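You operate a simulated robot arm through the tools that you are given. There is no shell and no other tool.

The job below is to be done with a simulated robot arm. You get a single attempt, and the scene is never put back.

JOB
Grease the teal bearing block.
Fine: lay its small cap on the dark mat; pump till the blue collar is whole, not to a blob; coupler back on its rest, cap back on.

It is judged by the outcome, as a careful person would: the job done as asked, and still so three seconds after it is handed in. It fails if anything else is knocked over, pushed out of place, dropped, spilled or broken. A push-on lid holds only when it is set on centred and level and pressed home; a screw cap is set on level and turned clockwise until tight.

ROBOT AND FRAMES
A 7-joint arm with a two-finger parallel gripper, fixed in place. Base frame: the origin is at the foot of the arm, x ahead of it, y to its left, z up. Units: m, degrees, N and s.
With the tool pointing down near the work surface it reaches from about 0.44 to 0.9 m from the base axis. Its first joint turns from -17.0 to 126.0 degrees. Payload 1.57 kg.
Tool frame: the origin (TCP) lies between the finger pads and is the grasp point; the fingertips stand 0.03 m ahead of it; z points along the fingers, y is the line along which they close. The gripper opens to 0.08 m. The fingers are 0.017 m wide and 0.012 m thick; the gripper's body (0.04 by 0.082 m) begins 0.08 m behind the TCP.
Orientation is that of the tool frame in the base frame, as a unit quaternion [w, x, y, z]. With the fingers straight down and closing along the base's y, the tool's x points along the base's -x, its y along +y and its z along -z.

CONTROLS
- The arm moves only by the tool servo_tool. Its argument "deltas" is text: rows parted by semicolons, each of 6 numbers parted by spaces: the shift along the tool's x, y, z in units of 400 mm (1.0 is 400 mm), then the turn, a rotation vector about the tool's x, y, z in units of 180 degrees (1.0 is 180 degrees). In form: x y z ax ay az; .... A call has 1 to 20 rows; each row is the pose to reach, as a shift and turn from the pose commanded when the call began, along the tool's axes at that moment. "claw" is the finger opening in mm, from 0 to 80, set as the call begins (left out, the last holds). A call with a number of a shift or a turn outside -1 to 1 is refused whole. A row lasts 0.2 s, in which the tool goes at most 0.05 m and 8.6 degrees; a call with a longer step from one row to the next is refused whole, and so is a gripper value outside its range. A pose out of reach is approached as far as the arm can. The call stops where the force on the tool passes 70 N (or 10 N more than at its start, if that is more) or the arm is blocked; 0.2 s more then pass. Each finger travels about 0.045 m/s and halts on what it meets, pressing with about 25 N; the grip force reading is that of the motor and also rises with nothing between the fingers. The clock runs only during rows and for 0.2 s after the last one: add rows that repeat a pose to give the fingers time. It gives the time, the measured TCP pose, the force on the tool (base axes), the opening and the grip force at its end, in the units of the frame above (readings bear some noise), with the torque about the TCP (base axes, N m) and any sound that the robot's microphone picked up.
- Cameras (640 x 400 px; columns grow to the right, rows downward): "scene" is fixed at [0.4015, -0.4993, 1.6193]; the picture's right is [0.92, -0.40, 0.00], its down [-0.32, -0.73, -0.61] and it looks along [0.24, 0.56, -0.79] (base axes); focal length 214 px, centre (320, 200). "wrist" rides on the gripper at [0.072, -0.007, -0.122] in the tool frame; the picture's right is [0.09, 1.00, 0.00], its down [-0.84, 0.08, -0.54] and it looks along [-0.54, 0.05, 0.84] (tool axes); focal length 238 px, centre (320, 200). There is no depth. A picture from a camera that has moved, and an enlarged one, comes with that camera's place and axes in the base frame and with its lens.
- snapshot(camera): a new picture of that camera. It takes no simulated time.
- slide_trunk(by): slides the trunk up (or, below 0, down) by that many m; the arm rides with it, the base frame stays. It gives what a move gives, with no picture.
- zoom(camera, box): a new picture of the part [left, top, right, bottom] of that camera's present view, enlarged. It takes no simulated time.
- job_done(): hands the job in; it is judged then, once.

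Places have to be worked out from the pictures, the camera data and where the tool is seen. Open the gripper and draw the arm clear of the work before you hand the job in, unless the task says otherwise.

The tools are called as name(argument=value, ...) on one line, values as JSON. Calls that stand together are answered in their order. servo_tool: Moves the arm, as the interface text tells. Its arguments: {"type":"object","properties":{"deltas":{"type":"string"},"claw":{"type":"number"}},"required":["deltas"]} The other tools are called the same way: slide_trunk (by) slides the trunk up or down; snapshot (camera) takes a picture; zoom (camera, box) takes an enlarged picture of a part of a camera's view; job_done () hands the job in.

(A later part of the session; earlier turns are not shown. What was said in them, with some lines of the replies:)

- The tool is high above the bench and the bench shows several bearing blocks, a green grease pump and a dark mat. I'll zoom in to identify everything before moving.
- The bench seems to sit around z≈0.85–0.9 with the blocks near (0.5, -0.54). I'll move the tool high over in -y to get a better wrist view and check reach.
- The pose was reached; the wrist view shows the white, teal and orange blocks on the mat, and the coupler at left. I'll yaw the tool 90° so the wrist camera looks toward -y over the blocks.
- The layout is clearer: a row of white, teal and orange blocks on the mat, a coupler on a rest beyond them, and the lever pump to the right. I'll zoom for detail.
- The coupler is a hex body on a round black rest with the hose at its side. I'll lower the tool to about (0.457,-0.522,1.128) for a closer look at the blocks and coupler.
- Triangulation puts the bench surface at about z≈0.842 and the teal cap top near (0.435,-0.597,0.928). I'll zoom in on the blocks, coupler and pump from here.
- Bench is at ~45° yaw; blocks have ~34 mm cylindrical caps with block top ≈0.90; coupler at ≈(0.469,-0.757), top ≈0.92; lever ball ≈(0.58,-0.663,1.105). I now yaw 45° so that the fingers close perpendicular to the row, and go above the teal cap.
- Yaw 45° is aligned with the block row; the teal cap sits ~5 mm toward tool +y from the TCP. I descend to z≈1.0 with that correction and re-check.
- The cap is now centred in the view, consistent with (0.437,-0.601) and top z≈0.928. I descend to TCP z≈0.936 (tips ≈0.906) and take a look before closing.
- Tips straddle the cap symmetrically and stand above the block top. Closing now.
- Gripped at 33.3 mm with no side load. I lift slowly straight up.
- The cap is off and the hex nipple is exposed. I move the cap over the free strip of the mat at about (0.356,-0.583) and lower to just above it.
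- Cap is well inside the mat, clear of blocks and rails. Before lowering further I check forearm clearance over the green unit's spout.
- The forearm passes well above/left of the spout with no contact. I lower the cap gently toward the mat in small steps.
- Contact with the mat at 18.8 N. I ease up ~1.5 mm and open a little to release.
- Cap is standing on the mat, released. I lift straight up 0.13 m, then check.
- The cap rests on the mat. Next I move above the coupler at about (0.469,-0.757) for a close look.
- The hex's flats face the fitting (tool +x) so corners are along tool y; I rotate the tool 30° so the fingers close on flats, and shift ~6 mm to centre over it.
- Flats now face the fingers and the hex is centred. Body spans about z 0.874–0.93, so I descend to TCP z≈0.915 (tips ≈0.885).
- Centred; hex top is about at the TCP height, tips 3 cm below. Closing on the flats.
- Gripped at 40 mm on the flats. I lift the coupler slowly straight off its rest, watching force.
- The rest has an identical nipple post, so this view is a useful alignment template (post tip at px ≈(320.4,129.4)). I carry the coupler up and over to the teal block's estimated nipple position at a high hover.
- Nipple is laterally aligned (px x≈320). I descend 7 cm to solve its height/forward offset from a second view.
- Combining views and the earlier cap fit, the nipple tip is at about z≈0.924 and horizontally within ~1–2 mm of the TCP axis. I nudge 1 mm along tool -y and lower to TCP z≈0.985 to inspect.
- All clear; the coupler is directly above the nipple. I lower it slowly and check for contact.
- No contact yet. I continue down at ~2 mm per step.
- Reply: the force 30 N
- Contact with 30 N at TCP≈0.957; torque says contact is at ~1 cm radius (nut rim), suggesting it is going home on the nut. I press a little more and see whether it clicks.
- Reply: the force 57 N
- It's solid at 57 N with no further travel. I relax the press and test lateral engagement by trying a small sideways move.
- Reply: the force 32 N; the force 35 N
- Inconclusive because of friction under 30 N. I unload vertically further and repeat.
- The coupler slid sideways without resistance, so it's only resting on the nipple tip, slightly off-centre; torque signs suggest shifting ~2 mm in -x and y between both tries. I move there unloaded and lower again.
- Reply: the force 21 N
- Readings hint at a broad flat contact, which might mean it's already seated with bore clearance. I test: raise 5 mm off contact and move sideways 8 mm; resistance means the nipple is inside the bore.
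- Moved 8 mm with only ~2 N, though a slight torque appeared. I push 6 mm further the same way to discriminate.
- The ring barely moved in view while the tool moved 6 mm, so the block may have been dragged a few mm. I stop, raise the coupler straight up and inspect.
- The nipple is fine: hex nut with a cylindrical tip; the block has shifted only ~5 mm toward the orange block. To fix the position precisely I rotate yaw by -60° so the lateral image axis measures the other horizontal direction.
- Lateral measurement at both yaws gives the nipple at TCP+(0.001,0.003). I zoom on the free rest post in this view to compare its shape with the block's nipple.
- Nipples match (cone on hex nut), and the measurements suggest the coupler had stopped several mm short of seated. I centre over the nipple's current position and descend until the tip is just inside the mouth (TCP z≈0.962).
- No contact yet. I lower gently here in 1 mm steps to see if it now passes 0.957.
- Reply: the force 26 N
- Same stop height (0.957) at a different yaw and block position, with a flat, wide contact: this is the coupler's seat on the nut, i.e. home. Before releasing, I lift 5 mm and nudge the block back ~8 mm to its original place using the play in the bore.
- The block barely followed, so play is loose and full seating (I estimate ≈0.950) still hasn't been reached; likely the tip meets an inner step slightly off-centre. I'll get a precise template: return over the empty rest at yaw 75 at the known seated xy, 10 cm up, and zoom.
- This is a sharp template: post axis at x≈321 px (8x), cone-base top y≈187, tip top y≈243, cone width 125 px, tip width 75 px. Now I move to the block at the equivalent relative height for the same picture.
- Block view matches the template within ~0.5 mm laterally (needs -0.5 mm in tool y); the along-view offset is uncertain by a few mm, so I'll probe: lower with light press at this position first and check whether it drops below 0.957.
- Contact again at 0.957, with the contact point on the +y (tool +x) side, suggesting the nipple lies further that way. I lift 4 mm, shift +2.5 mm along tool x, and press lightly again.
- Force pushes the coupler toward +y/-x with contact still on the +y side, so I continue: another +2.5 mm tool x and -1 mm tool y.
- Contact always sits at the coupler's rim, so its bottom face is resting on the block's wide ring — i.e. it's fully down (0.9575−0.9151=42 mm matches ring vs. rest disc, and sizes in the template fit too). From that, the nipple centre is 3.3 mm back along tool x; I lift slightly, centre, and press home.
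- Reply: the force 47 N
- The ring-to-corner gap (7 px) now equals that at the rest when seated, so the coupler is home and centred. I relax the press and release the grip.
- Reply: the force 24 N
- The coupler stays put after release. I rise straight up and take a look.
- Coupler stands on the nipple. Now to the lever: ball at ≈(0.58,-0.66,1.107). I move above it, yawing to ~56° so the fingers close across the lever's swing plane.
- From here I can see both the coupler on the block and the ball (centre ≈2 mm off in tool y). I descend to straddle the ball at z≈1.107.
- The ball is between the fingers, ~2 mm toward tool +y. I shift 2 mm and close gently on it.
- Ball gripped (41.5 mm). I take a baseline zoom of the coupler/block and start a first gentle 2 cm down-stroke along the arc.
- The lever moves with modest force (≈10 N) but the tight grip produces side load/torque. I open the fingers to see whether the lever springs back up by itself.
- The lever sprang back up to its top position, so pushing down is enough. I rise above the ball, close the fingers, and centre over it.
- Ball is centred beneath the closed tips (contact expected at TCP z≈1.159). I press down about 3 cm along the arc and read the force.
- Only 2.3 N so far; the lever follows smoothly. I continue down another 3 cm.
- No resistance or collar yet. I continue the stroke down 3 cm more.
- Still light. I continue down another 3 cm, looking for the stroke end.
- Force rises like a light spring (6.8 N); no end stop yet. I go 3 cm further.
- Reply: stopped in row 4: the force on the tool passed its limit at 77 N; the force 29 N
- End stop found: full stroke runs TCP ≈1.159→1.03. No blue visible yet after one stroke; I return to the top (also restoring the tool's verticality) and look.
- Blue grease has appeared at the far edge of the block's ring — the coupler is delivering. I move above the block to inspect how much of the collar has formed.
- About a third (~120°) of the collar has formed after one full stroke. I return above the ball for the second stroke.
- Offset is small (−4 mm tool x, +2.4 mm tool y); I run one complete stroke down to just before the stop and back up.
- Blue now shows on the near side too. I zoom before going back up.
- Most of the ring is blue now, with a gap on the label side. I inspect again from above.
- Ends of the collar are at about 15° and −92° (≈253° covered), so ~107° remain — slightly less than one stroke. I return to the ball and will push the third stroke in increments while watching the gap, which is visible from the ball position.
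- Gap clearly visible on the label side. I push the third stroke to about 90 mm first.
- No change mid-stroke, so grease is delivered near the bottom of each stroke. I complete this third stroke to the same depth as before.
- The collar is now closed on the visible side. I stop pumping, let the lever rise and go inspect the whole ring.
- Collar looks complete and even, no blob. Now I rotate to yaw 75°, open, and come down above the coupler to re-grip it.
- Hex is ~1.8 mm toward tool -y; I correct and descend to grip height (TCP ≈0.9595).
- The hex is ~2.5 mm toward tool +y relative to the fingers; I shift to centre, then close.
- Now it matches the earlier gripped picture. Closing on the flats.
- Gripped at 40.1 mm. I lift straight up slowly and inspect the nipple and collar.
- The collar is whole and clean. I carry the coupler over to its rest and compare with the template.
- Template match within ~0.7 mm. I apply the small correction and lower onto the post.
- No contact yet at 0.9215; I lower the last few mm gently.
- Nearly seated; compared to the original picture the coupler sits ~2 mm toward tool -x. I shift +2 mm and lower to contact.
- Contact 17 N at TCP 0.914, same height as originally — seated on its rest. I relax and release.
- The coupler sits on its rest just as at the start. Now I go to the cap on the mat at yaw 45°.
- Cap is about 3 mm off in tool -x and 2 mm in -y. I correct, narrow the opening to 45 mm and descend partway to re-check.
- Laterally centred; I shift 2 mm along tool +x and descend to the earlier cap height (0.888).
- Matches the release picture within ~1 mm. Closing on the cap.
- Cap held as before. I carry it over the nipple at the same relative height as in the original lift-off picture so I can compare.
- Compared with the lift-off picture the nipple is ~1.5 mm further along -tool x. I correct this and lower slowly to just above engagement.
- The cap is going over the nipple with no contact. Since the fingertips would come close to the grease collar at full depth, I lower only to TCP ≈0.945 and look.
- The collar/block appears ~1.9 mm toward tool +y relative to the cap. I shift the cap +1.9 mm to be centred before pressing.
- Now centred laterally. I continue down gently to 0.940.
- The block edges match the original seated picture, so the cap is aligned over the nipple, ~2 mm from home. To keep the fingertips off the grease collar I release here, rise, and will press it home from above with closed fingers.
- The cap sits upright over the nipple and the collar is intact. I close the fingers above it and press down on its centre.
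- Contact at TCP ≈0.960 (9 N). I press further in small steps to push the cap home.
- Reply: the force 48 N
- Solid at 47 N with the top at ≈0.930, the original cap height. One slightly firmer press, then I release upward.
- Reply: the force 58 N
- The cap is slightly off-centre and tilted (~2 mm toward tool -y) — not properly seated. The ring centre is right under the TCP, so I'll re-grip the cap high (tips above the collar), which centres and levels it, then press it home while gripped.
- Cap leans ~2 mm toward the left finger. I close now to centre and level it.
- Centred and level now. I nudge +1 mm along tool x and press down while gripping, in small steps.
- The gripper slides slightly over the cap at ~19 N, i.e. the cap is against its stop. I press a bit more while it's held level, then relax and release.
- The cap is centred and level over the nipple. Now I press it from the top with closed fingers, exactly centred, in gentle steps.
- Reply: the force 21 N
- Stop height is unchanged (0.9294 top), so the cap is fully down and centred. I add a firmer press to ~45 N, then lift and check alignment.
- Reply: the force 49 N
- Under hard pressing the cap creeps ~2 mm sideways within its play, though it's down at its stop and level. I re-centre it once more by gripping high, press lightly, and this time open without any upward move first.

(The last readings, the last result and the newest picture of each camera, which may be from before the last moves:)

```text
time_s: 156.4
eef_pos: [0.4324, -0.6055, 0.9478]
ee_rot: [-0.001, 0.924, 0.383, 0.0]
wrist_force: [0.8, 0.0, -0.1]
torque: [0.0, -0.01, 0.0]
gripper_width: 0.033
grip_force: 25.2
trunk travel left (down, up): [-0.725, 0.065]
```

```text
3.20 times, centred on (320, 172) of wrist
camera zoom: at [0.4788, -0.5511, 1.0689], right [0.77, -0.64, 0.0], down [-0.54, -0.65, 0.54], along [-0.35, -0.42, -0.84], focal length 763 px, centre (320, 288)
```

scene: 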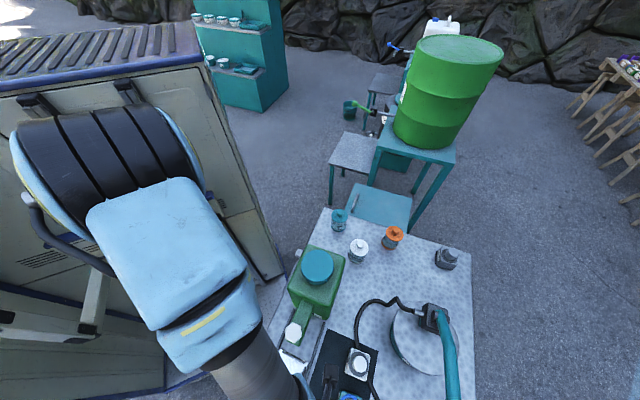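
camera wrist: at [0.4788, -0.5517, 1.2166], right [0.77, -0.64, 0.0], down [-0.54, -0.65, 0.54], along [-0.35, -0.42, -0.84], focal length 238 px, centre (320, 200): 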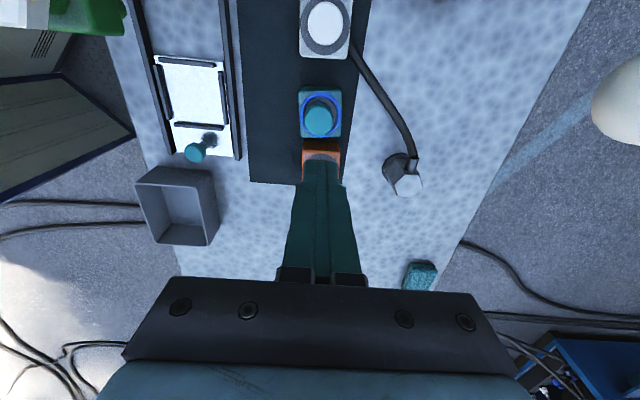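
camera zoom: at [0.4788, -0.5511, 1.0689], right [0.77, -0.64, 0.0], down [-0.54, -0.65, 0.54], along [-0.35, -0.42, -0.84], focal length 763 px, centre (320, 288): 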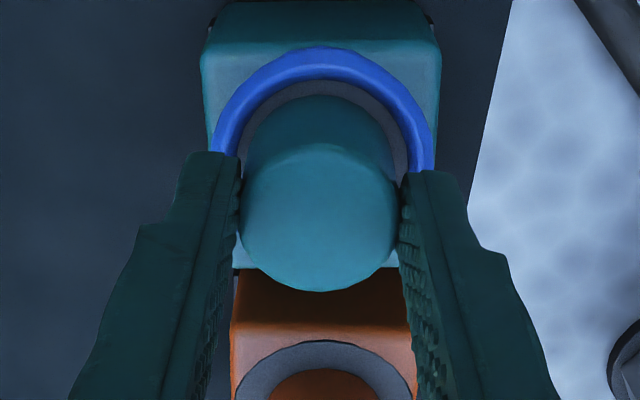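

Centred again. Quick check of retention: I lift by ~2 mm and read the force.

servo_tool(deltas="0 0 -0.0025 0 0 0; 0 0 -0.005 0 0 0; 0 0 -0.005 0 0 0")

zoom(camera="wrist", box=[220, 110, 420, 235])

```text
time_s: 157.2
eef_pos: [0.4345, -0.6069, 0.9499]
ee_rot: [0.0, 0.924, 0.383, 0.0]
wrist_force: [0.3, 0.1, 0.1]
torque: [-0.01, -0.01, 0.0]
gripper_width: 0.0328
grip_force: 25.6
trunk travel left (down, up): [-0.725, 0.065]
```

```text
3.20 times, centred on (320, 172) of wrist
camera zoom: at [0.479, -0.5506, 1.0715], right [0.77, -0.64, 0.0], down [-0.54, -0.65, 0.54], along [-0.35, -0.42, -0.84], focal length 763 px, centre (320, 288)
```

zoom: 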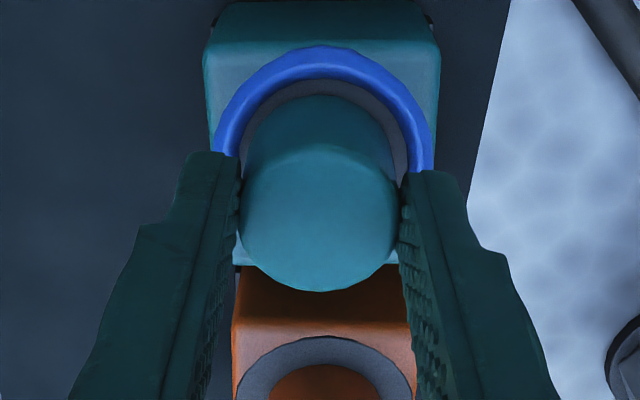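

No retention felt, but the height equals the original; I lower it again, press within the grip, and open in place.

servo_tool(deltas="0 0 0.0025 0 0 0; 0 0 0.005 0 0 0; 0 0 0.0075 0 0 0; 0 0 0.01 0 0 0; 0 0 0.01 0 0 0")

servo_tool(deltas="0 0 0 0 0 0; 0 0 0 0 0 0; 0 0 0 0 0 0", claw=46)

servo_tool(deltas="0 0 -0.05 0 0 0; 0 0 -0.15 0 0 0; 0 0 -0.25 0 0 0; 0 0 -0.37 0 0 0; 0 0 -0.37 0 0 0; 0 0 -0.37 0 0 0")

zoom(camera="wrist", box=[264, 70, 376, 140])

```text
time_s: 158.4
eef_pos: [0.4338, -0.6062, 0.9468]
ee_rot: [0.0, 0.924, 0.382, 0.0]
wrist_force: [-1.0, 3.1, 13.3]
torque: [0.19, 0.07, 0.04]
gripper_width: 0.0333
grip_force: 25.4
trunk travel left (down, up): [-0.725, 0.065]
```

```text
time_s: 159.2
eef_pos: [0.434, -0.6075, 0.946]
ee_rot: [-0.001, 0.924, 0.382, 0.0]
wrist_force: [-0.3, 0.8, -0.5]
torque: [-0.01, 0.0, 0.04]
gripper_width: 0.046
grip_force: 0.0
trunk travel left (down, up): [-0.725, 0.065]
```

```text
time_s: 160.6
eef_pos: [0.4329, -0.6064, 1.095]
ee_rot: [0.0, 0.924, 0.383, 0.0]
wrist_force: [-0.1, -1.4, 0.1]
torque: [0.0, -0.01, 0.02]
gripper_width: 0.0459
grip_force: 0.1
trunk travel left (down, up): [-0.725, 0.065]
```

```text
5.71 times, centred on (320, 105) of wrist
camera zoom: at [0.4776, -0.5505, 1.2161], right [0.77, -0.64, 0.0], down [-0.54, -0.65, 0.54], along [-0.35, -0.42, -0.84], focal length 1362 px, centre (320, 743)
```

zoom: 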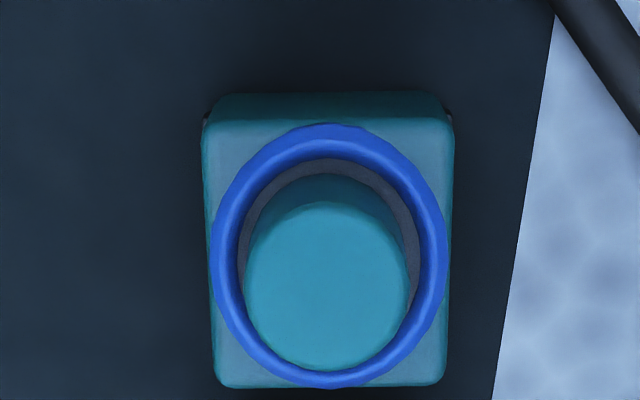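

The cap is centred within ~0.7 mm and level. I give a light centred top press (~20 N) and verify it stays.

servo_tool(deltas="0 0.0015 0 0 0 0; 0 0.0015 0 0 0 0; 0 0.0015 0 0 0 0; 0 0.0015 0 0 0 0; 0 0.0015 0.12 0 0 0; 0 0.0015 0.24 0 0 0; 0 0.0015 0.3 0 0 0; 0 0.0015 0.33 0 0 0; 0 0.0015 0.34 0 0 0; 0 0.0015 0.343 0 0 0; 0 0.0015 0.343 0 0 0", claw=0)

zoom(camera="wrist", box=[220, 90, 420, 215])

```text
time_s: 163.0
eef_pos: [0.4332, -0.6076, 0.959]
ee_rot: [0.002, 0.924, 0.383, 0.0]
wrist_force: [-2.8, -3.9, 39.2]
torque: [-0.1, 0.1, 0.01]
gripper_width: 0.0
grip_force: 21.4
trunk travel left (down, up): [-0.725, 0.065]
```

```text
3.20 times, centred on (320, 152) of wrist
camera zoom: at [0.4785, -0.5527, 1.081], right [0.77, -0.64, 0.0], down [-0.54, -0.64, 0.54], along [-0.34, -0.42, -0.84], focal length 763 px, centre (320, 352)
```

zoom: 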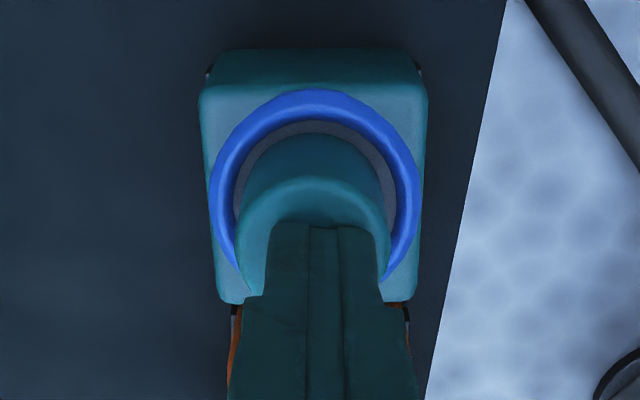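

Under 39 N the cap is centred in the collar. I unload very slowly and look again.

servo_tool(deltas="0 0 -0.0015 0 0 0; 0 0 -0.003 0 0 0; 0 0 -0.0045 0 0 0; 0 0 -0.006 0 0 0; 0 0 -0.0075 0 0 0; 0 0 -0.009 0 0 0; 0 0 -0.0105 0 0 0; 0 0 -0.013 0 0 0; 0 0 -0.02 0 0 0; 0 0 -0.05 0 0 0; 0 0 -0.15 0 0 0; 0 0 -0.25 0 0 0; 0 0 -0.343 0 0 0; 0 0 -0.343 0 0 0; 0 0 -0.343 0 0 0")

zoom(camera="wrist", box=[264, 70, 376, 140])

```text
time_s: 166.2
eef_pos: [0.4333, -0.6055, 1.0946]
ee_rot: [0.0, 0.924, 0.382, 0.0]
wrist_force: [0.6, 0.8, 0.4]
torque: [-0.01, -0.02, -0.01]
gripper_width: 0.0
grip_force: 21.1
trunk travel left (down, up): [-0.725, 0.065]
```

```text
5.71 times, centred on (320, 105) of wrist
camera zoom: at [0.4785, -0.5501, 1.216], right [0.77, -0.64, 0.0], down [-0.54, -0.65, 0.54], along [-0.35, -0.42, -0.84], focal length 1362 px, centre (320, 743)
```

zoom: 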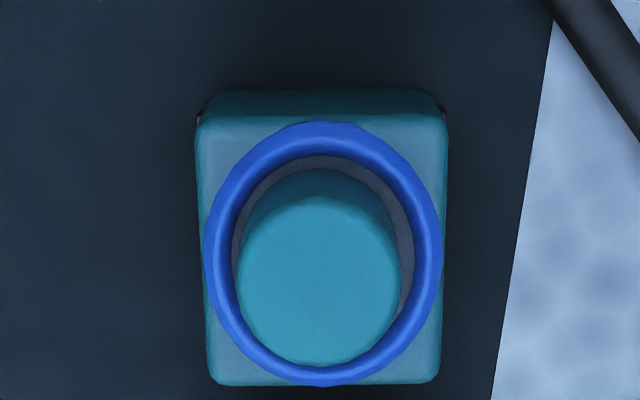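

The cap stays centred and level after the press, collar whole. I open the gripper and retreat upward and away from the bench.

servo_tool(deltas="0 0 -0.1 0 0 0; 0 0 -0.2 0 0 0; 0 0 -0.3 0 0 0; 0 0 -0.4 0 0 0; 0 0 -0.5 0 0 0; 0.07 -0.053 -0.5 0 0 0; 0.14 -0.106 -0.5 0 0 0; 0.21 -0.159 -0.5 0 0 0; 0.28 -0.212 -0.5 0 0 0; 0.35 -0.265 -0.5 0 0 0; 0.42 -0.318 -0.5 0 0 0; 0.49 -0.371 -0.5 0 0 0; 0.56 -0.424 -0.5 0 0 0; 0.63 -0.477 -0.5 0 0 0; 0.7 -0.53 -0.5 0 0 0; 0.7 -0.53 -0.5 0 0 0; 0.7 -0.53 -0.5 0 0 0", claw=80)

snapshot(camera="scene")

snapshot(camera="wrist")

zoom(camera="scene", box=[256, 290, 432, 400])

```text
time_s: 169.8
eef_pos: [0.4819, -0.2557, 1.2928]
ee_rot: [-0.001, 0.924, 0.383, -0.001]
wrist_force: [0.2, 0.1, -0.1]
torque: [-0.03, 0.03, 0.0]
gripper_width: 0.0797
grip_force: 0.1
trunk travel left (down, up): [-0.725, 0.065]
```

```text
taken
```

scene: 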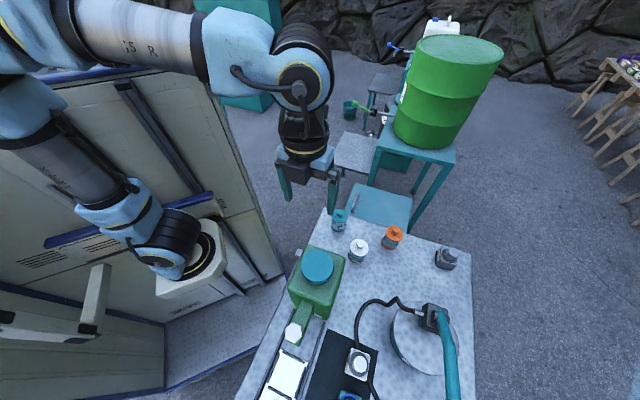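

```text
taken
camera wrist: at [0.5279, -0.2008, 1.4151], right [0.77, -0.64, 0.0], down [-0.54, -0.65, 0.54], along [-0.35, -0.42, -0.84], focal length 238 px, centre (320, 200)
```

wrist: 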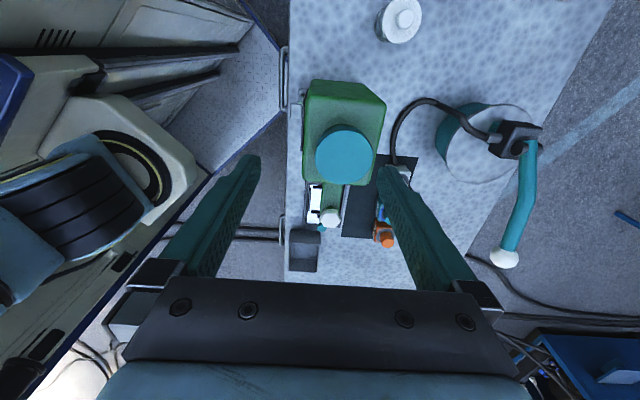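

```text
3.64 times, centred on (344, 345) of scene
camera zoom: at [0.4015, -0.4993, 1.6193], right [0.92, -0.4, 0.0], down [-0.32, -0.73, -0.61], along [0.24, 0.56, -0.79], focal length 780 px, centre (233, -327)
```

zoom: 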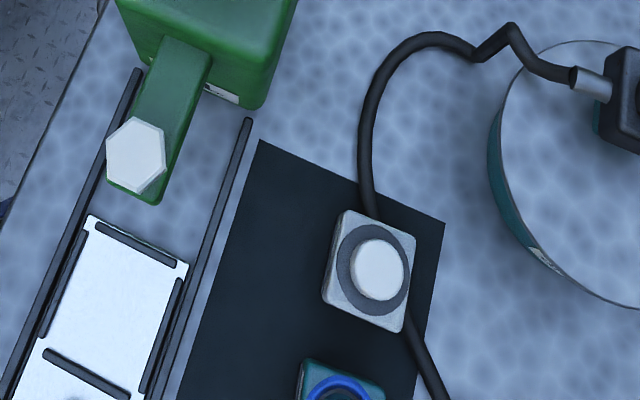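

The scene is undisturbed. The coupler is on its rest, the cap is back on the teal block with a whole blue collar, and the arm is clear with the gripper open. I hand the job in.

job_done()

```text
The job is handed in.
```

I greased the teal bearing block and handed the job in, but I can't confirm that the cap is firmly held on.

- **Grease:** three strokes of the lever closed the blue collar all the way round. With the coupler lifted off, it looked whole, with no blob.
- **Coupler:** it is back on its rest at its original height, upright and a millimetre or two off where it sat before.
- **Cap:** it lay on the dark mat during the greasing. It is now back on the block, level, centred to under 1 mm and at its original height. I pressed it from above with about 39 N and it stayed centred. Before that last press I lifted it 2 mm and felt no grip at all. I never felt or heard it catch.
- **Teal block:** while seating the coupler I dragged it along the mat. It ended about 5 mm from where it started, and I left it there.

Nothing else looked moved or spilled in the final pictures, though the rest itself was hidden behind a finger in the very last one. The gripper is open and the arm is clear of the bench.
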